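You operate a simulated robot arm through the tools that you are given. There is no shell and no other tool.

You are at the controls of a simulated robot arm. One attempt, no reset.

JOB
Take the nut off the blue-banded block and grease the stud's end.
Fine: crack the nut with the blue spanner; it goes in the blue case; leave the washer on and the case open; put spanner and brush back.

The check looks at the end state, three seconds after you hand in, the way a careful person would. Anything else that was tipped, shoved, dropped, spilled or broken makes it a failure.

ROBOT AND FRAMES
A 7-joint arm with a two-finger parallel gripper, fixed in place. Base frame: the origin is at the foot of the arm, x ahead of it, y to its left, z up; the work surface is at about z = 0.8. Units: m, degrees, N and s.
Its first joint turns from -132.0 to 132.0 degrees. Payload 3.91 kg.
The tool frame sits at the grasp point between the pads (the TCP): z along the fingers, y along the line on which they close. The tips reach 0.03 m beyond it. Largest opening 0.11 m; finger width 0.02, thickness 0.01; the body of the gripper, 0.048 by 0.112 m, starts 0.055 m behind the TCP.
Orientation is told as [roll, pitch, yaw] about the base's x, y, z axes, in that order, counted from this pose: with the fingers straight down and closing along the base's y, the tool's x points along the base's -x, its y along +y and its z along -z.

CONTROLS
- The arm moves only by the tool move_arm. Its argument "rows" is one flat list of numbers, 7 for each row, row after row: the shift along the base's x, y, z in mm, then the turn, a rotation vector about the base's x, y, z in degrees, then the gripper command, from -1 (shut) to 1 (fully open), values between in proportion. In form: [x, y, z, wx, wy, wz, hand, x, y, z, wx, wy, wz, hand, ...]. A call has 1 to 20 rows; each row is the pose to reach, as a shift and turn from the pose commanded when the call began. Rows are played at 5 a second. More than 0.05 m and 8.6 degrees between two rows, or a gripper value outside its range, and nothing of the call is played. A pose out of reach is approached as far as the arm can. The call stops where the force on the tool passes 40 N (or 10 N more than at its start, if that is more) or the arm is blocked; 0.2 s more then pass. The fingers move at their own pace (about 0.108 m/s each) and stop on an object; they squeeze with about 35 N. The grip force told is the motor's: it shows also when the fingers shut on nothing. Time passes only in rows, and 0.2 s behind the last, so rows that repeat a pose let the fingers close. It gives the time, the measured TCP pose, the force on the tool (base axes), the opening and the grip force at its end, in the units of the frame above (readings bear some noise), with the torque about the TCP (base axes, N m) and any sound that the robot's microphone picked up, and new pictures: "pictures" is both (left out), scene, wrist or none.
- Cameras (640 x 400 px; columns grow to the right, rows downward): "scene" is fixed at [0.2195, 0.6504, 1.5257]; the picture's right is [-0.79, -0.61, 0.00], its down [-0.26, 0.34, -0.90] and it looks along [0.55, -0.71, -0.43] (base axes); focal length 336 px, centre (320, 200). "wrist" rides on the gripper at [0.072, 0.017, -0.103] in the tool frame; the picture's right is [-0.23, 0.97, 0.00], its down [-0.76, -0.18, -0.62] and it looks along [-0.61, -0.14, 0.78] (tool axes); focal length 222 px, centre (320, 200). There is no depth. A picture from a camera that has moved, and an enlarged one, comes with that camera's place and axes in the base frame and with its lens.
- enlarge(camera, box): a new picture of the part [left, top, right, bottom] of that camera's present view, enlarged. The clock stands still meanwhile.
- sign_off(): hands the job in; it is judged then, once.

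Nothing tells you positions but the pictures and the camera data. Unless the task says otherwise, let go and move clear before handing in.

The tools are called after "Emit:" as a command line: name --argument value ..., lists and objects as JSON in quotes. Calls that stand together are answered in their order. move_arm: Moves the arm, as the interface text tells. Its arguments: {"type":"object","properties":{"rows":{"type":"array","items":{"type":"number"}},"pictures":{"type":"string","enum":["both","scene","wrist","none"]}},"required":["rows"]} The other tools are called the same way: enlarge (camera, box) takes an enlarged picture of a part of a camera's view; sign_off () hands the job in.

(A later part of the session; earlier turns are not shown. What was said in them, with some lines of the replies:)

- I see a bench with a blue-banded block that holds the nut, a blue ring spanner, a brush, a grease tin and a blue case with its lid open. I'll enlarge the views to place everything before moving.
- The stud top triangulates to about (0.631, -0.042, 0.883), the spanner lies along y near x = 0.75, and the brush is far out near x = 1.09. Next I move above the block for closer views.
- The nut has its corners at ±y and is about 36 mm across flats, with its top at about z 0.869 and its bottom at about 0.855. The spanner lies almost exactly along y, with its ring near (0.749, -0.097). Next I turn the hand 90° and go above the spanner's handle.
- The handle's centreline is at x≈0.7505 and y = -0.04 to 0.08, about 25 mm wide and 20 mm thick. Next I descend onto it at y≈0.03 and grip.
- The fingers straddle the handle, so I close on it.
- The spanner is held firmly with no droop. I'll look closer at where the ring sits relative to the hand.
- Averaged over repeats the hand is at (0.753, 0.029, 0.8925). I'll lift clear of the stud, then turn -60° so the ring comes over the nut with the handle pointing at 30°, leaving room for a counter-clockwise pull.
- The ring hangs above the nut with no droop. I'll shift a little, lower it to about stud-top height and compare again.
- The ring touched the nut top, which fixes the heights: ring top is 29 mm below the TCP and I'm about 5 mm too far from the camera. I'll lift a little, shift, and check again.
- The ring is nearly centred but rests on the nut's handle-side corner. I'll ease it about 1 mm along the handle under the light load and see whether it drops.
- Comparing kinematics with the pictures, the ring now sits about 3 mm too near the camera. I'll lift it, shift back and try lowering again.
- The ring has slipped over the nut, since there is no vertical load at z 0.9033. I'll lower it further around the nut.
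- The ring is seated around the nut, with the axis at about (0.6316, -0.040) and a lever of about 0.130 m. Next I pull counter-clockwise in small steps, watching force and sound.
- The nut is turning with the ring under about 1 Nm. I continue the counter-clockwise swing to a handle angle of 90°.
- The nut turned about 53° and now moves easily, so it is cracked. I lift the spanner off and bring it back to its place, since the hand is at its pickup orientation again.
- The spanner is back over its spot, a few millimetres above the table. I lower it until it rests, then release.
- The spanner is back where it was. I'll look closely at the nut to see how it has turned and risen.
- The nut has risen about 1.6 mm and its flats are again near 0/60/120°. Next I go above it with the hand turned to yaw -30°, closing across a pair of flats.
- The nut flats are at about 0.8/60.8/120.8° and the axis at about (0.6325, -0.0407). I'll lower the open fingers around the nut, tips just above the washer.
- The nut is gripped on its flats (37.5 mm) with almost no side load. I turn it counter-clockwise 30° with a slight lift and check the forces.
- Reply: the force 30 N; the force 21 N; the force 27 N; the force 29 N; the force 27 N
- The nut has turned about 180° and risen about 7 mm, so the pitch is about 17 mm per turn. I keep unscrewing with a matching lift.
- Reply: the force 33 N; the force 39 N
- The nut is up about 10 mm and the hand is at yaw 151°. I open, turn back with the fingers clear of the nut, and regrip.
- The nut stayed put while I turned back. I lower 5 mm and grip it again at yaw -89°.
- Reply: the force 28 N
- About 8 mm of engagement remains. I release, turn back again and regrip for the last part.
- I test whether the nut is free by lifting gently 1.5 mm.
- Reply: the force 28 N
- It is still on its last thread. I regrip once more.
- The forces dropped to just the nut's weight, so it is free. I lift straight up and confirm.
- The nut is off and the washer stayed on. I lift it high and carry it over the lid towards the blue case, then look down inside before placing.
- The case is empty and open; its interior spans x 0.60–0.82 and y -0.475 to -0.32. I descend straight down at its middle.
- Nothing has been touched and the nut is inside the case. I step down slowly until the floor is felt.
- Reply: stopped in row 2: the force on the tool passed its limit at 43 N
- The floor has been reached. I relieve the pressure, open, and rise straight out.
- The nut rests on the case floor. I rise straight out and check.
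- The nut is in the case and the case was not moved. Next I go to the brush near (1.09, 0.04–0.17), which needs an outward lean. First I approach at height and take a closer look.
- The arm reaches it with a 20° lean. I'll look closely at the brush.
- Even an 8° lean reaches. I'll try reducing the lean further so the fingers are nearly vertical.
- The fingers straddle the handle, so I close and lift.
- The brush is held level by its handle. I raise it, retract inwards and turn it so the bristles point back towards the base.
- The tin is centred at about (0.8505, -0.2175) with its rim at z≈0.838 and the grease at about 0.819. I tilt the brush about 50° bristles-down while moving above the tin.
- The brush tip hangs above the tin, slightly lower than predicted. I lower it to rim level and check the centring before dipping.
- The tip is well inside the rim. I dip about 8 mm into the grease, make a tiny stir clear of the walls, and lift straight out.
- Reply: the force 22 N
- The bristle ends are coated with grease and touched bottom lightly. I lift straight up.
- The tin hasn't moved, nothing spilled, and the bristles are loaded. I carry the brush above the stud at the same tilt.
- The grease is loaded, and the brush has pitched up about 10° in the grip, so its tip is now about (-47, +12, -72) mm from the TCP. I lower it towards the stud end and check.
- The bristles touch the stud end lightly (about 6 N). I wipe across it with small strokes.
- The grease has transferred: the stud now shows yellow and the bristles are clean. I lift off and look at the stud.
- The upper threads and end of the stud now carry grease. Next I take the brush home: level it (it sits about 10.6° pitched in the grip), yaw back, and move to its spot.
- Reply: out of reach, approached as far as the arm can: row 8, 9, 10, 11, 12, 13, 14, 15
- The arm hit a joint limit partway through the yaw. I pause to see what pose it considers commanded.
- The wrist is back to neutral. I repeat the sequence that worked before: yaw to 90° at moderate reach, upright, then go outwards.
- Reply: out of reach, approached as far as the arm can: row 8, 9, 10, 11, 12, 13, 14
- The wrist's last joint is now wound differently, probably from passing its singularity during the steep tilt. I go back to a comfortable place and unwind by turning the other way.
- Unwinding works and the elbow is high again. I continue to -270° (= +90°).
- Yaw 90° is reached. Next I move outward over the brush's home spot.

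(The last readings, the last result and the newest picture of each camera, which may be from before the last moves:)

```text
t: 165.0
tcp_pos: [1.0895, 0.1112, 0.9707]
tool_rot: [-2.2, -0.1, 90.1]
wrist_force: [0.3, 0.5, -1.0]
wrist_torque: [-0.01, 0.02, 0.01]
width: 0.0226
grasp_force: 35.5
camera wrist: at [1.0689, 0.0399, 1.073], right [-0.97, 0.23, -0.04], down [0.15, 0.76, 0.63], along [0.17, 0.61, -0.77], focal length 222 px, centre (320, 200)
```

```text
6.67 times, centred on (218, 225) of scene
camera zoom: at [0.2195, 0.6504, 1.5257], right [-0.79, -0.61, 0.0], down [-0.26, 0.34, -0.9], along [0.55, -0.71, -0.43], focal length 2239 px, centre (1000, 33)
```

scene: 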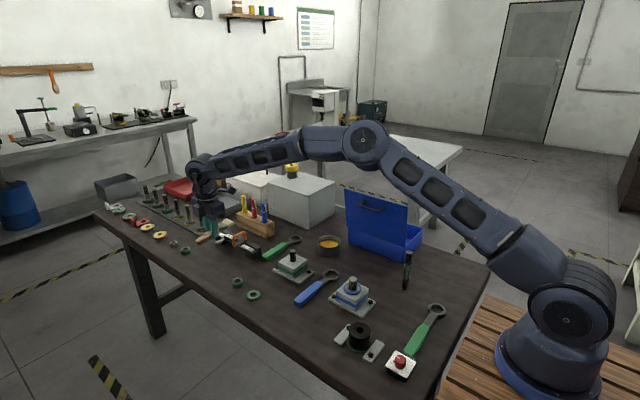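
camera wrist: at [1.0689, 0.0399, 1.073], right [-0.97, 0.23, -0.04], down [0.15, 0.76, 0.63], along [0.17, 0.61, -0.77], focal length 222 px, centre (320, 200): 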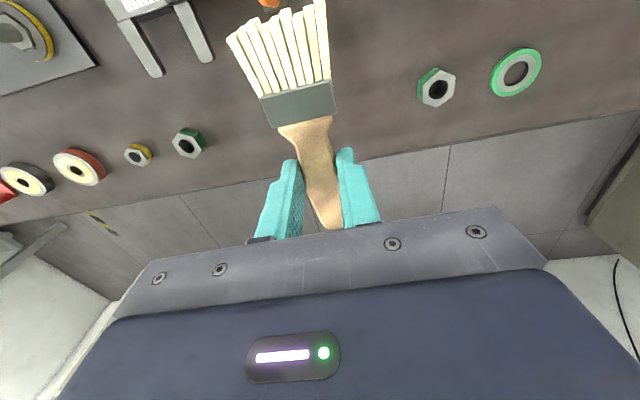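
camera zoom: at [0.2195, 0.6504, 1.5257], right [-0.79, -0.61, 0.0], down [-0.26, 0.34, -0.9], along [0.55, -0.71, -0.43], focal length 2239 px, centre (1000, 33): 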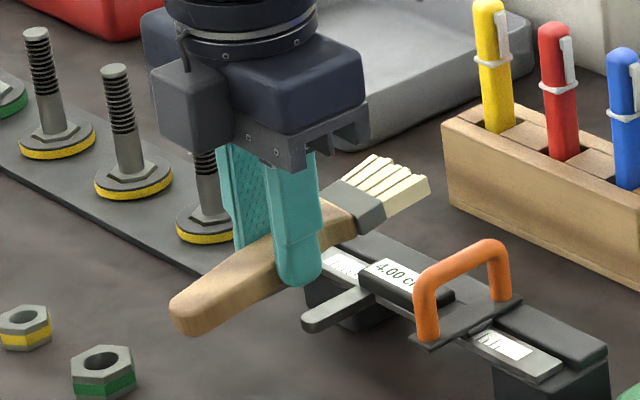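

I level the brush by tilting 10.6° about x and lower to about 7 cm above the table for a check.

Emit:
move_arm --rows '[0, 0, -10, 3.5, 0, 0, -1, 0, 0, -30, 7, 0, 0, -1, 0, 0, -50, 10.6, 0, 0, -1, 0, 0, -75, 10.6, 0, 0, -1, 0, 0, -75, 10.6, 0, 0, -1]'

Emit:
enlarge --camera "scene" --box '[182, 225, 262, 275]'

```text
t: 166.2
tcp_pos: [1.0896, 0.1112, 0.8954]
tool_rot: [-2.1, -10.7, 90.0]
wrist_force: [0.6, -0.1, -0.5]
wrist_torque: [0.0, 0.01, 0.01]
width: 0.023
grasp_force: 35.2
camera wrist: at [1.0695, 0.0221, 0.9826], right [-0.97, 0.23, 0.01], down [0.15, 0.63, 0.76], along [0.17, 0.74, -0.65], focal length 222 px, centre (320, 200)
```

scene: 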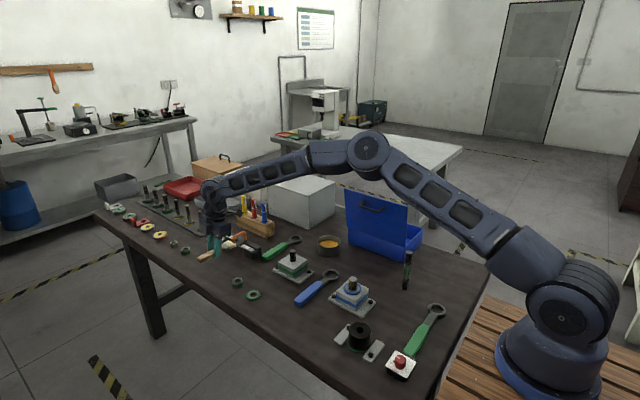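
wrist: 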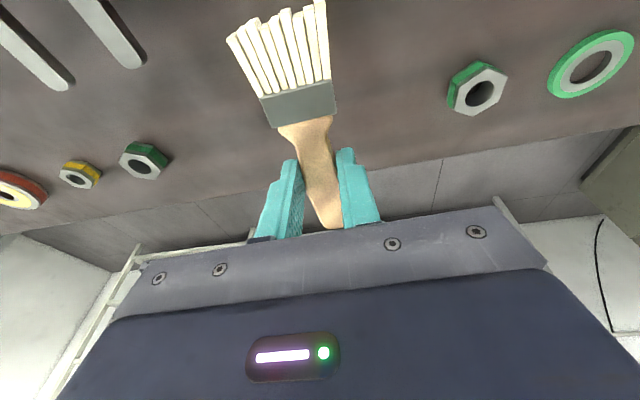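

```text
8.00 times, centred on (222, 250) of scene
camera zoom: at [0.2195, 0.6504, 1.5257], right [-0.79, -0.61, 0.0], down [-0.26, 0.34, -0.9], along [0.55, -0.71, -0.43], focal length 2687 px, centre (1104, -200)
```

zoom: 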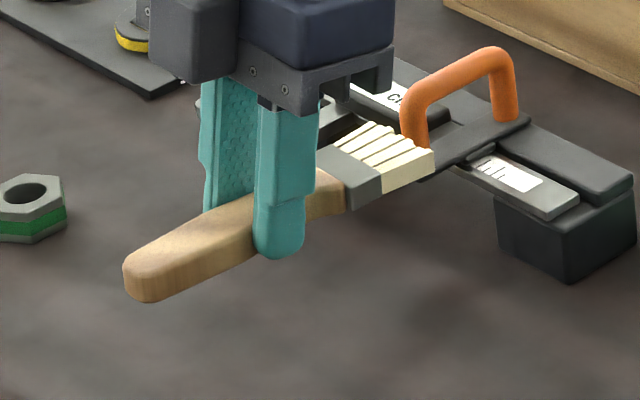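

The brush is about 3° bristles-low and about 4 mm off in y. I correct both and lower to just above the table.

Emit:
move_arm --rows '[0, -2, -15, -1.5, 0, 0, -1, 0, -3.5, -30, -3, 0, 0, -1, 0, -3.5, -45, -3, 0, 0, -1, 0, -3.5, -57, -3, 0, 0, -1, 0, -3.5, -57, -3, 0, 0, -1]'

Emit:
enlarge --camera "scene" --box '[190, 245, 254, 285]'

```text
t: 167.4
tcp_pos: [1.0903, 0.1082, 0.8378]
tool_rot: [-2.0, -7.7, 90.1]
wrist_force: [0.5, -0.5, -0.2]
wrist_torque: [0.03, 0.01, 0.0]
width: 0.0228
grasp_force: 35.1
camera wrist: at [1.0701, 0.0236, 0.9299], right [-0.97, 0.23, -0.01], down [0.15, 0.67, 0.73], along [0.17, 0.71, -0.69], focal length 222 px, centre (320, 200)
```

scene: 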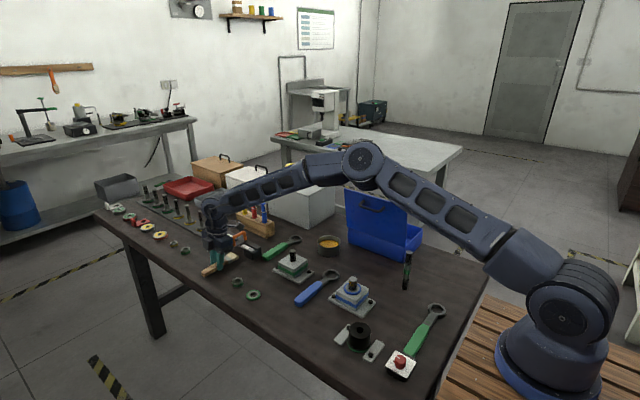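
wrist: 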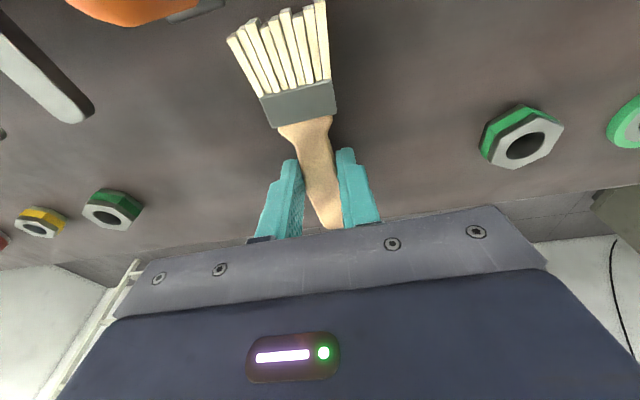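

```text
10.00 times, centred on (222, 265) of scene
camera zoom: at [0.2195, 0.6504, 1.5257], right [-0.79, -0.61, 0.0], down [-0.26, 0.34, -0.9], along [0.55, -0.71, -0.43], focal length 3358 px, centre (1300, -450)
```

zoom: 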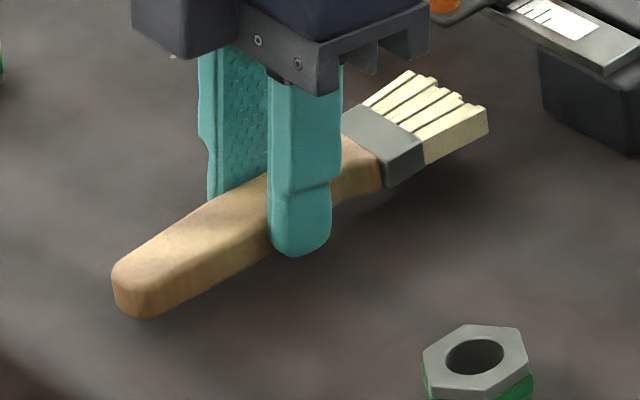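

Emit:
move_arm --rows '[0, 0, -2, 0, 0, 0, -1, 0, 0, -4, 0, 0, 0, -1, 0, 0, -5, 0, 0, 0, -1, 0, 0, -5, 0, 0, 0, -1]' --pictures "none"

Emit:
enlarge --camera "scene" --box '[190, 245, 254, 285]'

```text
t: 168.4
tcp_pos: [1.0895, 0.1076, 0.8332]
tool_rot: [-2.1, -7.8, 90.1]
wrist_force: [0.3, 0.5, -0.5]
wrist_torque: [0.0, -0.01, -0.01]
width: 0.0229
grasp_force: 35.1
```

```text
10.00 times, centred on (222, 265) of scene
camera zoom: at [0.2195, 0.6504, 1.5257], right [-0.79, -0.61, 0.0], down [-0.26, 0.34, -0.9], along [0.55, -0.71, -0.43], focal length 3358 px, centre (1300, -450)
```

zoom: 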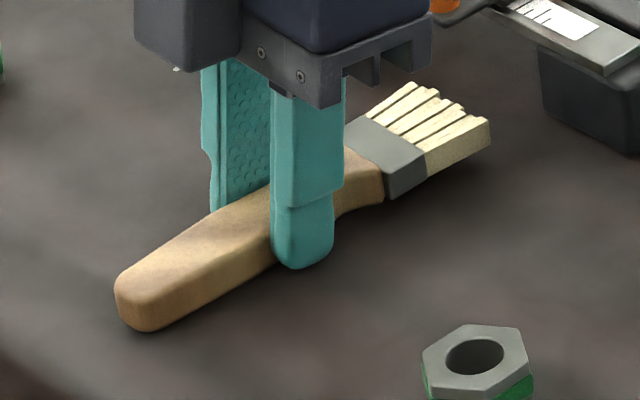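

Emit:
move_arm --rows '[0, 0, -1, 0, 0, 0, -1, 0, 0, -2, 0, 0, 0, -1, 0, 0, -2, 0, 0, 0, -1]' --pictures "none"

Emit:
enlarge --camera "scene" --box '[190, 245, 254, 285]'

```text
t: 169.2
tcp_pos: [1.0894, 0.1073, 0.8312]
tool_rot: [-2.2, -7.8, 90.0]
wrist_force: [0.9, 0.9, 3.9]
wrist_torque: [0.36, 0.03, -0.04]
width: 0.023
grasp_force: 35.2
```

```text
10.00 times, centred on (222, 265) of scene
camera zoom: at [0.2195, 0.6504, 1.5257], right [-0.79, -0.61, 0.0], down [-0.26, 0.34, -0.9], along [0.55, -0.71, -0.43], focal length 3358 px, centre (1300, -450)
```

zoom: 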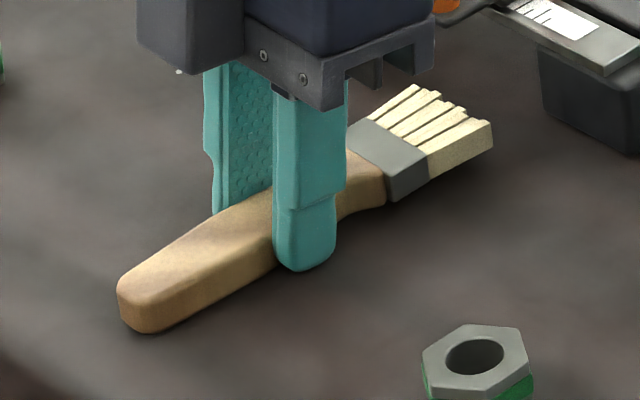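

The handle end touches. I tilt slightly so the bristles settle too, then open and rise.

Emit:
move_arm --rows '[0, 0, 0, 0.8, 0, 0, -1, 0, 0, -0.3, 1.5, 0, 0, -1, 0, 0, 0, 1.5, 0, 0, -0.4, 0, 0, 0, 1.5, 0, 0, -0.2, 0, 0, 0, 1.5, 0, 0, 0, 0, 0, 0, 1.5, 0, 0, 0]'

Emit:
enlarge --camera "scene" --box '[190, 245, 254, 285]'

```text
t: 170.6
tcp_pos: [1.0884, 0.1078, 0.8323]
tool_rot: [-2.3, -9.2, 90.1]
wrist_force: [12.0, -4.3, 17.7]
wrist_torque: [-0.23, 0.16, 0.16]
width: 0.0487
grasp_force: 0.1
camera wrist: at [1.0693, 0.0196, 0.9221], right [-0.97, 0.23, 0.0], down [0.15, 0.65, 0.74], along [0.17, 0.72, -0.67], focal length 222 px, centre (320, 200)
```

scene: 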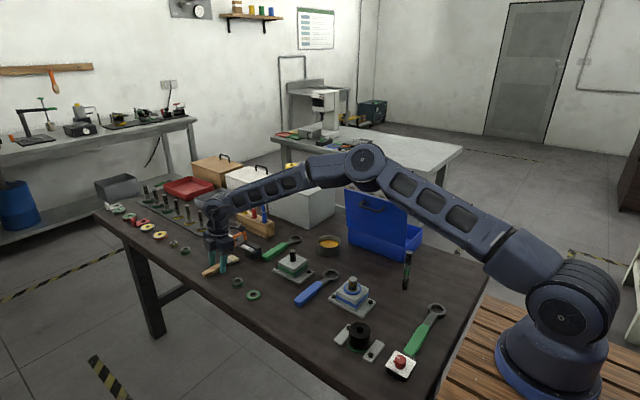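
wrist: 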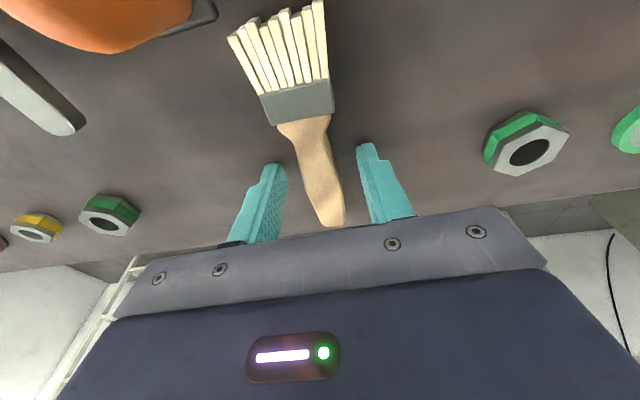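

```text
10.00 times, centred on (222, 265) of scene
camera zoom: at [0.2195, 0.6504, 1.5257], right [-0.79, -0.61, 0.0], down [-0.26, 0.34, -0.9], along [0.55, -0.71, -0.43], focal length 3358 px, centre (1300, -450)
```

zoom: 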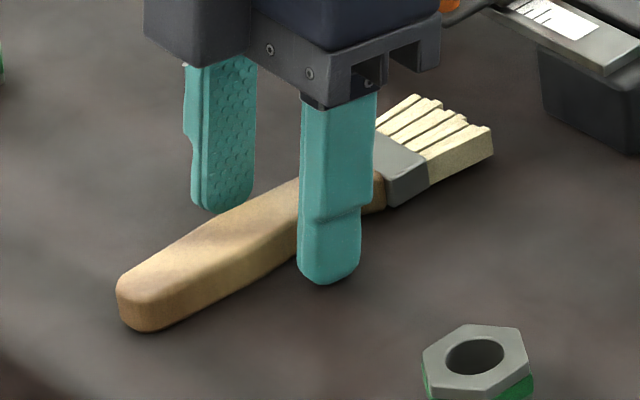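

The brush lies flat in its place. I raise the open hand straight up along its axis.

Emit:
move_arm --rows '[0, -0.5, 4, 0, 0, 0, 0, 0, -2, 15, 0, 0, 0, 0, 0, -5, 35, 0, 0, 0, 0, 0, -9, 65, 0, 0, 0, 0, 0, -9, 105, 0, 0, 0, 0, 0, -9, 145, 0, 0, 0, 0, 0, -9, 145, 0, 0, 0, 0]'

Emit:
enlarge --camera "scene" --box '[190, 245, 254, 285]'

```text
t: 172.2
tcp_pos: [1.0896, 0.0991, 0.9763]
tool_rot: [-2.2, -9.1, 90.1]
wrist_force: [-0.7, -0.4, -0.2]
wrist_torque: [0.0, 0.02, -0.03]
width: 0.055
grasp_force: 0.0
camera wrist: at [1.071, 0.0116, 1.0667], right [-0.97, 0.23, 0.0], down [0.15, 0.65, 0.74], along [0.17, 0.72, -0.67], focal length 222 px, centre (320, 200)
```

scene: 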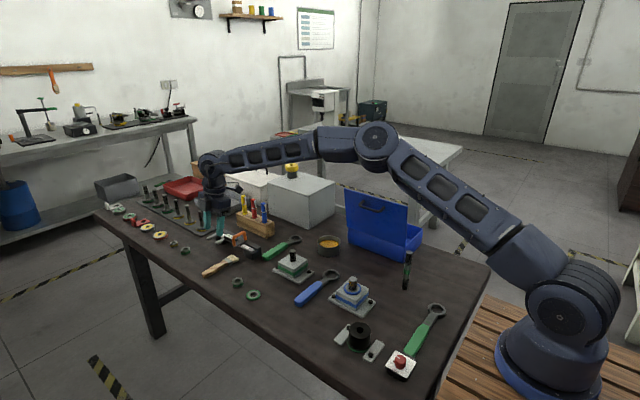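
wrist: 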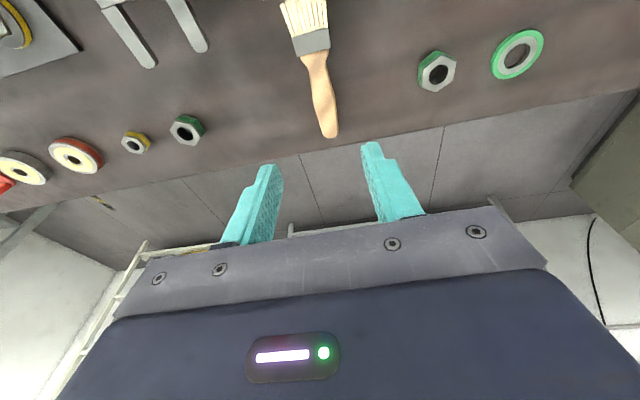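

```text
10.00 times, centred on (222, 265) of scene
camera zoom: at [0.2195, 0.6504, 1.5257], right [-0.79, -0.61, 0.0], down [-0.26, 0.34, -0.9], along [0.55, -0.71, -0.43], focal length 3358 px, centre (1300, -450)
```

zoom: 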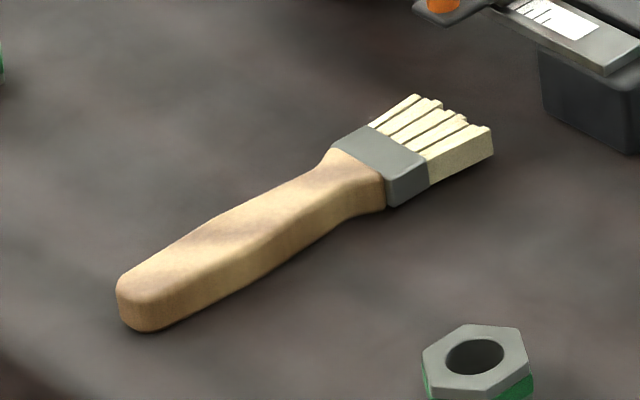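

The brush is back exactly as it was. I retract the arm clear and inspect everything once more.

Emit:
move_arm --rows '[-10, 0, 40, 0, 0, 0, 0, -40, 3, 75, 0, 0, 0, 0, -75, 6, 105, 0, 0, 0, 0, -110, 9, 135, 0, 0, 0, 0, -145, 12, 165, 0, 0, 0, 0, -180, 15, 195, 0, 0, 0, 0, -220, 18, 215, 0, 0, 0, 0, -260, 20, 224, 0, 0, 0, 0, -300, 20, 224, 0, 0, 0, 0, -340, 30, 224, 0, 0, 0, 0, -340, 30, 224, 0, 0, 0, 0]'

Emit:
enlarge --camera "scene" --box '[280, 240, 440, 340]'

Emit:
enlarge --camera "scene" --box '[180, 200, 340, 300]'

Emit:
enlarge --camera "scene" --box '[320, 180, 480, 280]'

Emit:
enlarge --camera "scene" --box '[320, 290, 480, 390]'

Emit:
enlarge --camera "scene" --box '[337, 270, 369, 290]'

```text
t: 174.6
tcp_pos: [0.7481, 0.1276, 1.1997]
tool_rot: [-2.1, -9.2, 90.1]
wrist_force: [-0.4, 0.2, 0.8]
wrist_torque: [0.0, 0.01, 0.04]
width: 0.0549
grasp_force: 0.0
camera wrist: at [0.7288, 0.0401, 1.2895], right [-0.97, 0.23, 0.0], down [0.15, 0.65, 0.74], along [0.17, 0.72, -0.67], focal length 222 px, centre (320, 200)
```

scene: 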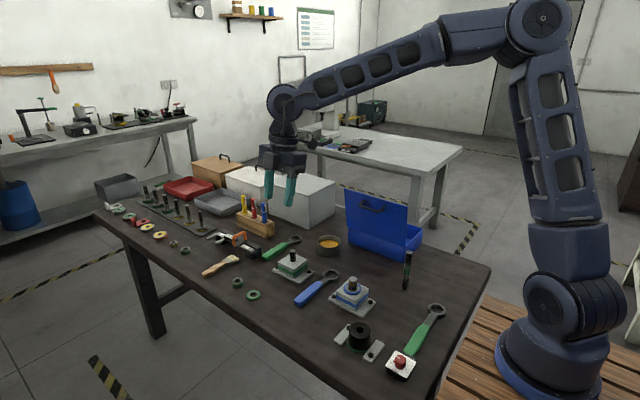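
wrist: 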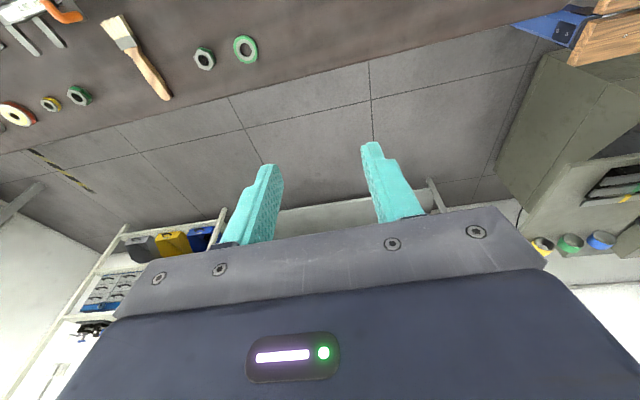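

```text
4.00 times, centred on (360, 290) of scene
camera zoom: at [0.2195, 0.6504, 1.5257], right [-0.79, -0.61, 0.0], down [-0.26, 0.34, -0.9], along [0.55, -0.71, -0.43], focal length 1343 px, centre (160, -160)
```

zoom: 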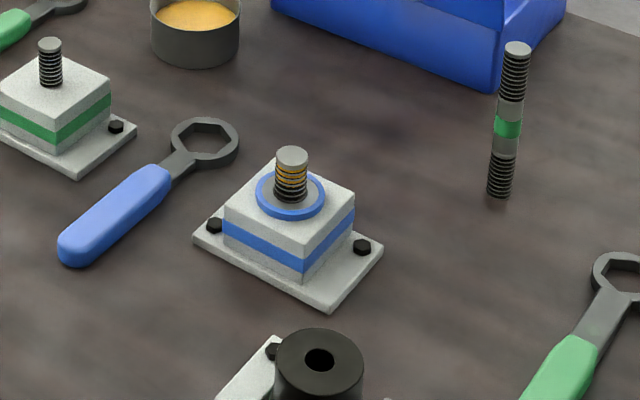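

```text
4.00 times, centred on (260, 250) of scene
camera zoom: at [0.2195, 0.6504, 1.5257], right [-0.79, -0.61, 0.0], down [-0.26, 0.34, -0.9], along [0.55, -0.71, -0.43], focal length 1343 px, centre (560, 0)
```

zoom: 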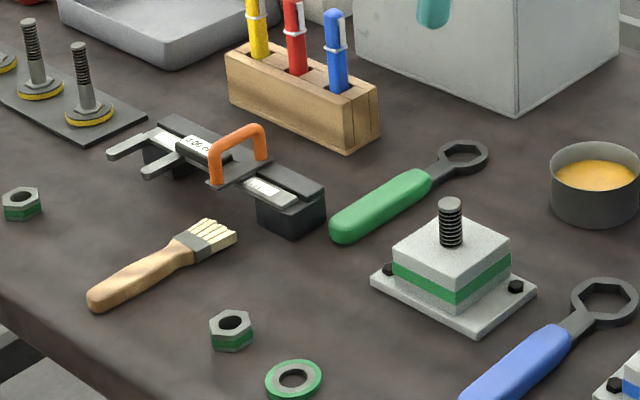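

```text
4.00 times, centred on (400, 230) of scene
camera zoom: at [0.2195, 0.6504, 1.5257], right [-0.79, -0.61, 0.0], down [-0.26, 0.34, -0.9], along [0.55, -0.71, -0.43], focal length 1343 px, centre (0, 80)
```

zoom: 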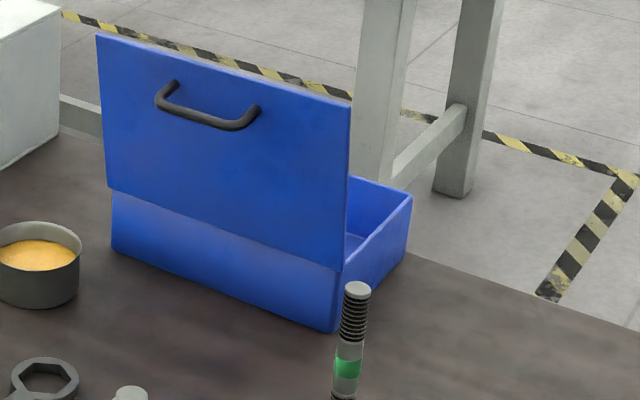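

```text
4.00 times, centred on (400, 340) of scene
camera zoom: at [0.2195, 0.6504, 1.5257], right [-0.79, -0.61, 0.0], down [-0.26, 0.34, -0.9], along [0.55, -0.71, -0.43], focal length 1343 px, centre (0, -360)
```

zoom: 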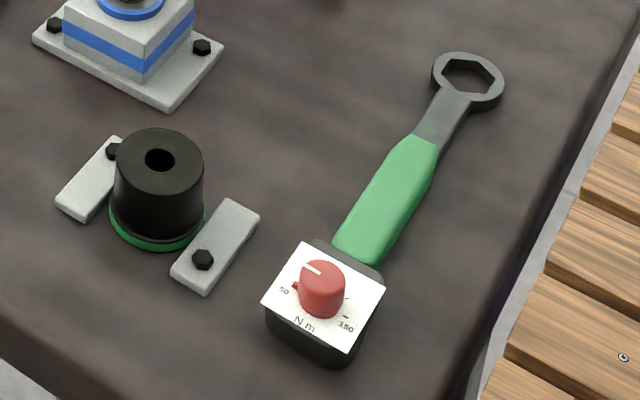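

```text
16.00 times, centred on (353, 280) of scene
camera zoom: at [0.2195, 0.6504, 1.5257], right [-0.79, -0.61, 0.0], down [-0.26, 0.34, -0.9], along [0.55, -0.71, -0.43], focal length 5373 px, centre (-208, -1080)
```

zoom: 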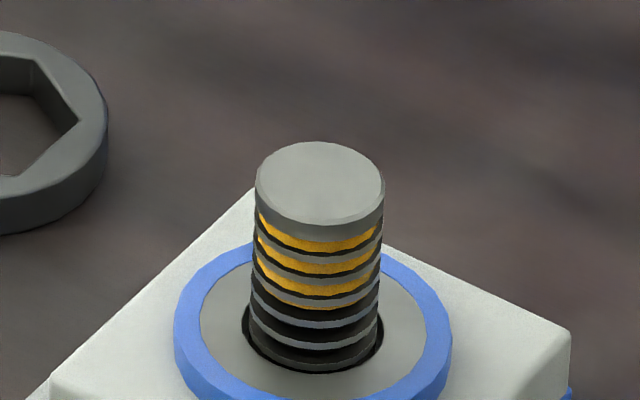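

The stud's end is greased, the washer is still on, the nut lies in the open blue case, and spanner and brush are back in place. Nothing else has moved and the hand is empty and clear, so I hand in.

Emit:
sign_off

```text
The job is handed in.
```

The job is done and handed in. I took the nut off the blue-banded block and greased the end of the stud.

- **Nut:** I cracked it with the blue spanner, unscrewed it with the fingers and set it on the floor of the blue case. I checked it there after rising out.
- **Washer and case:** The washer is still on the block and the case is still open.
- **Grease:** It shows on the upper threads of the stud, all I could see from the scene camera's side.
- **Spanner and brush:** Both are back within about 2 mm of where they started.
- **Other items:** The close-ups I compared with the start show the grease tin, the green-banded parts and the rest of the near bench unmoved. I saw no spilled grease.

Two contacts were harder than I intended. The fingers pressed the case floor at about 43 N when placing the nut, and the brush pressed the bottom of the tin at about 20 N. Neither the case nor the tin shifted.
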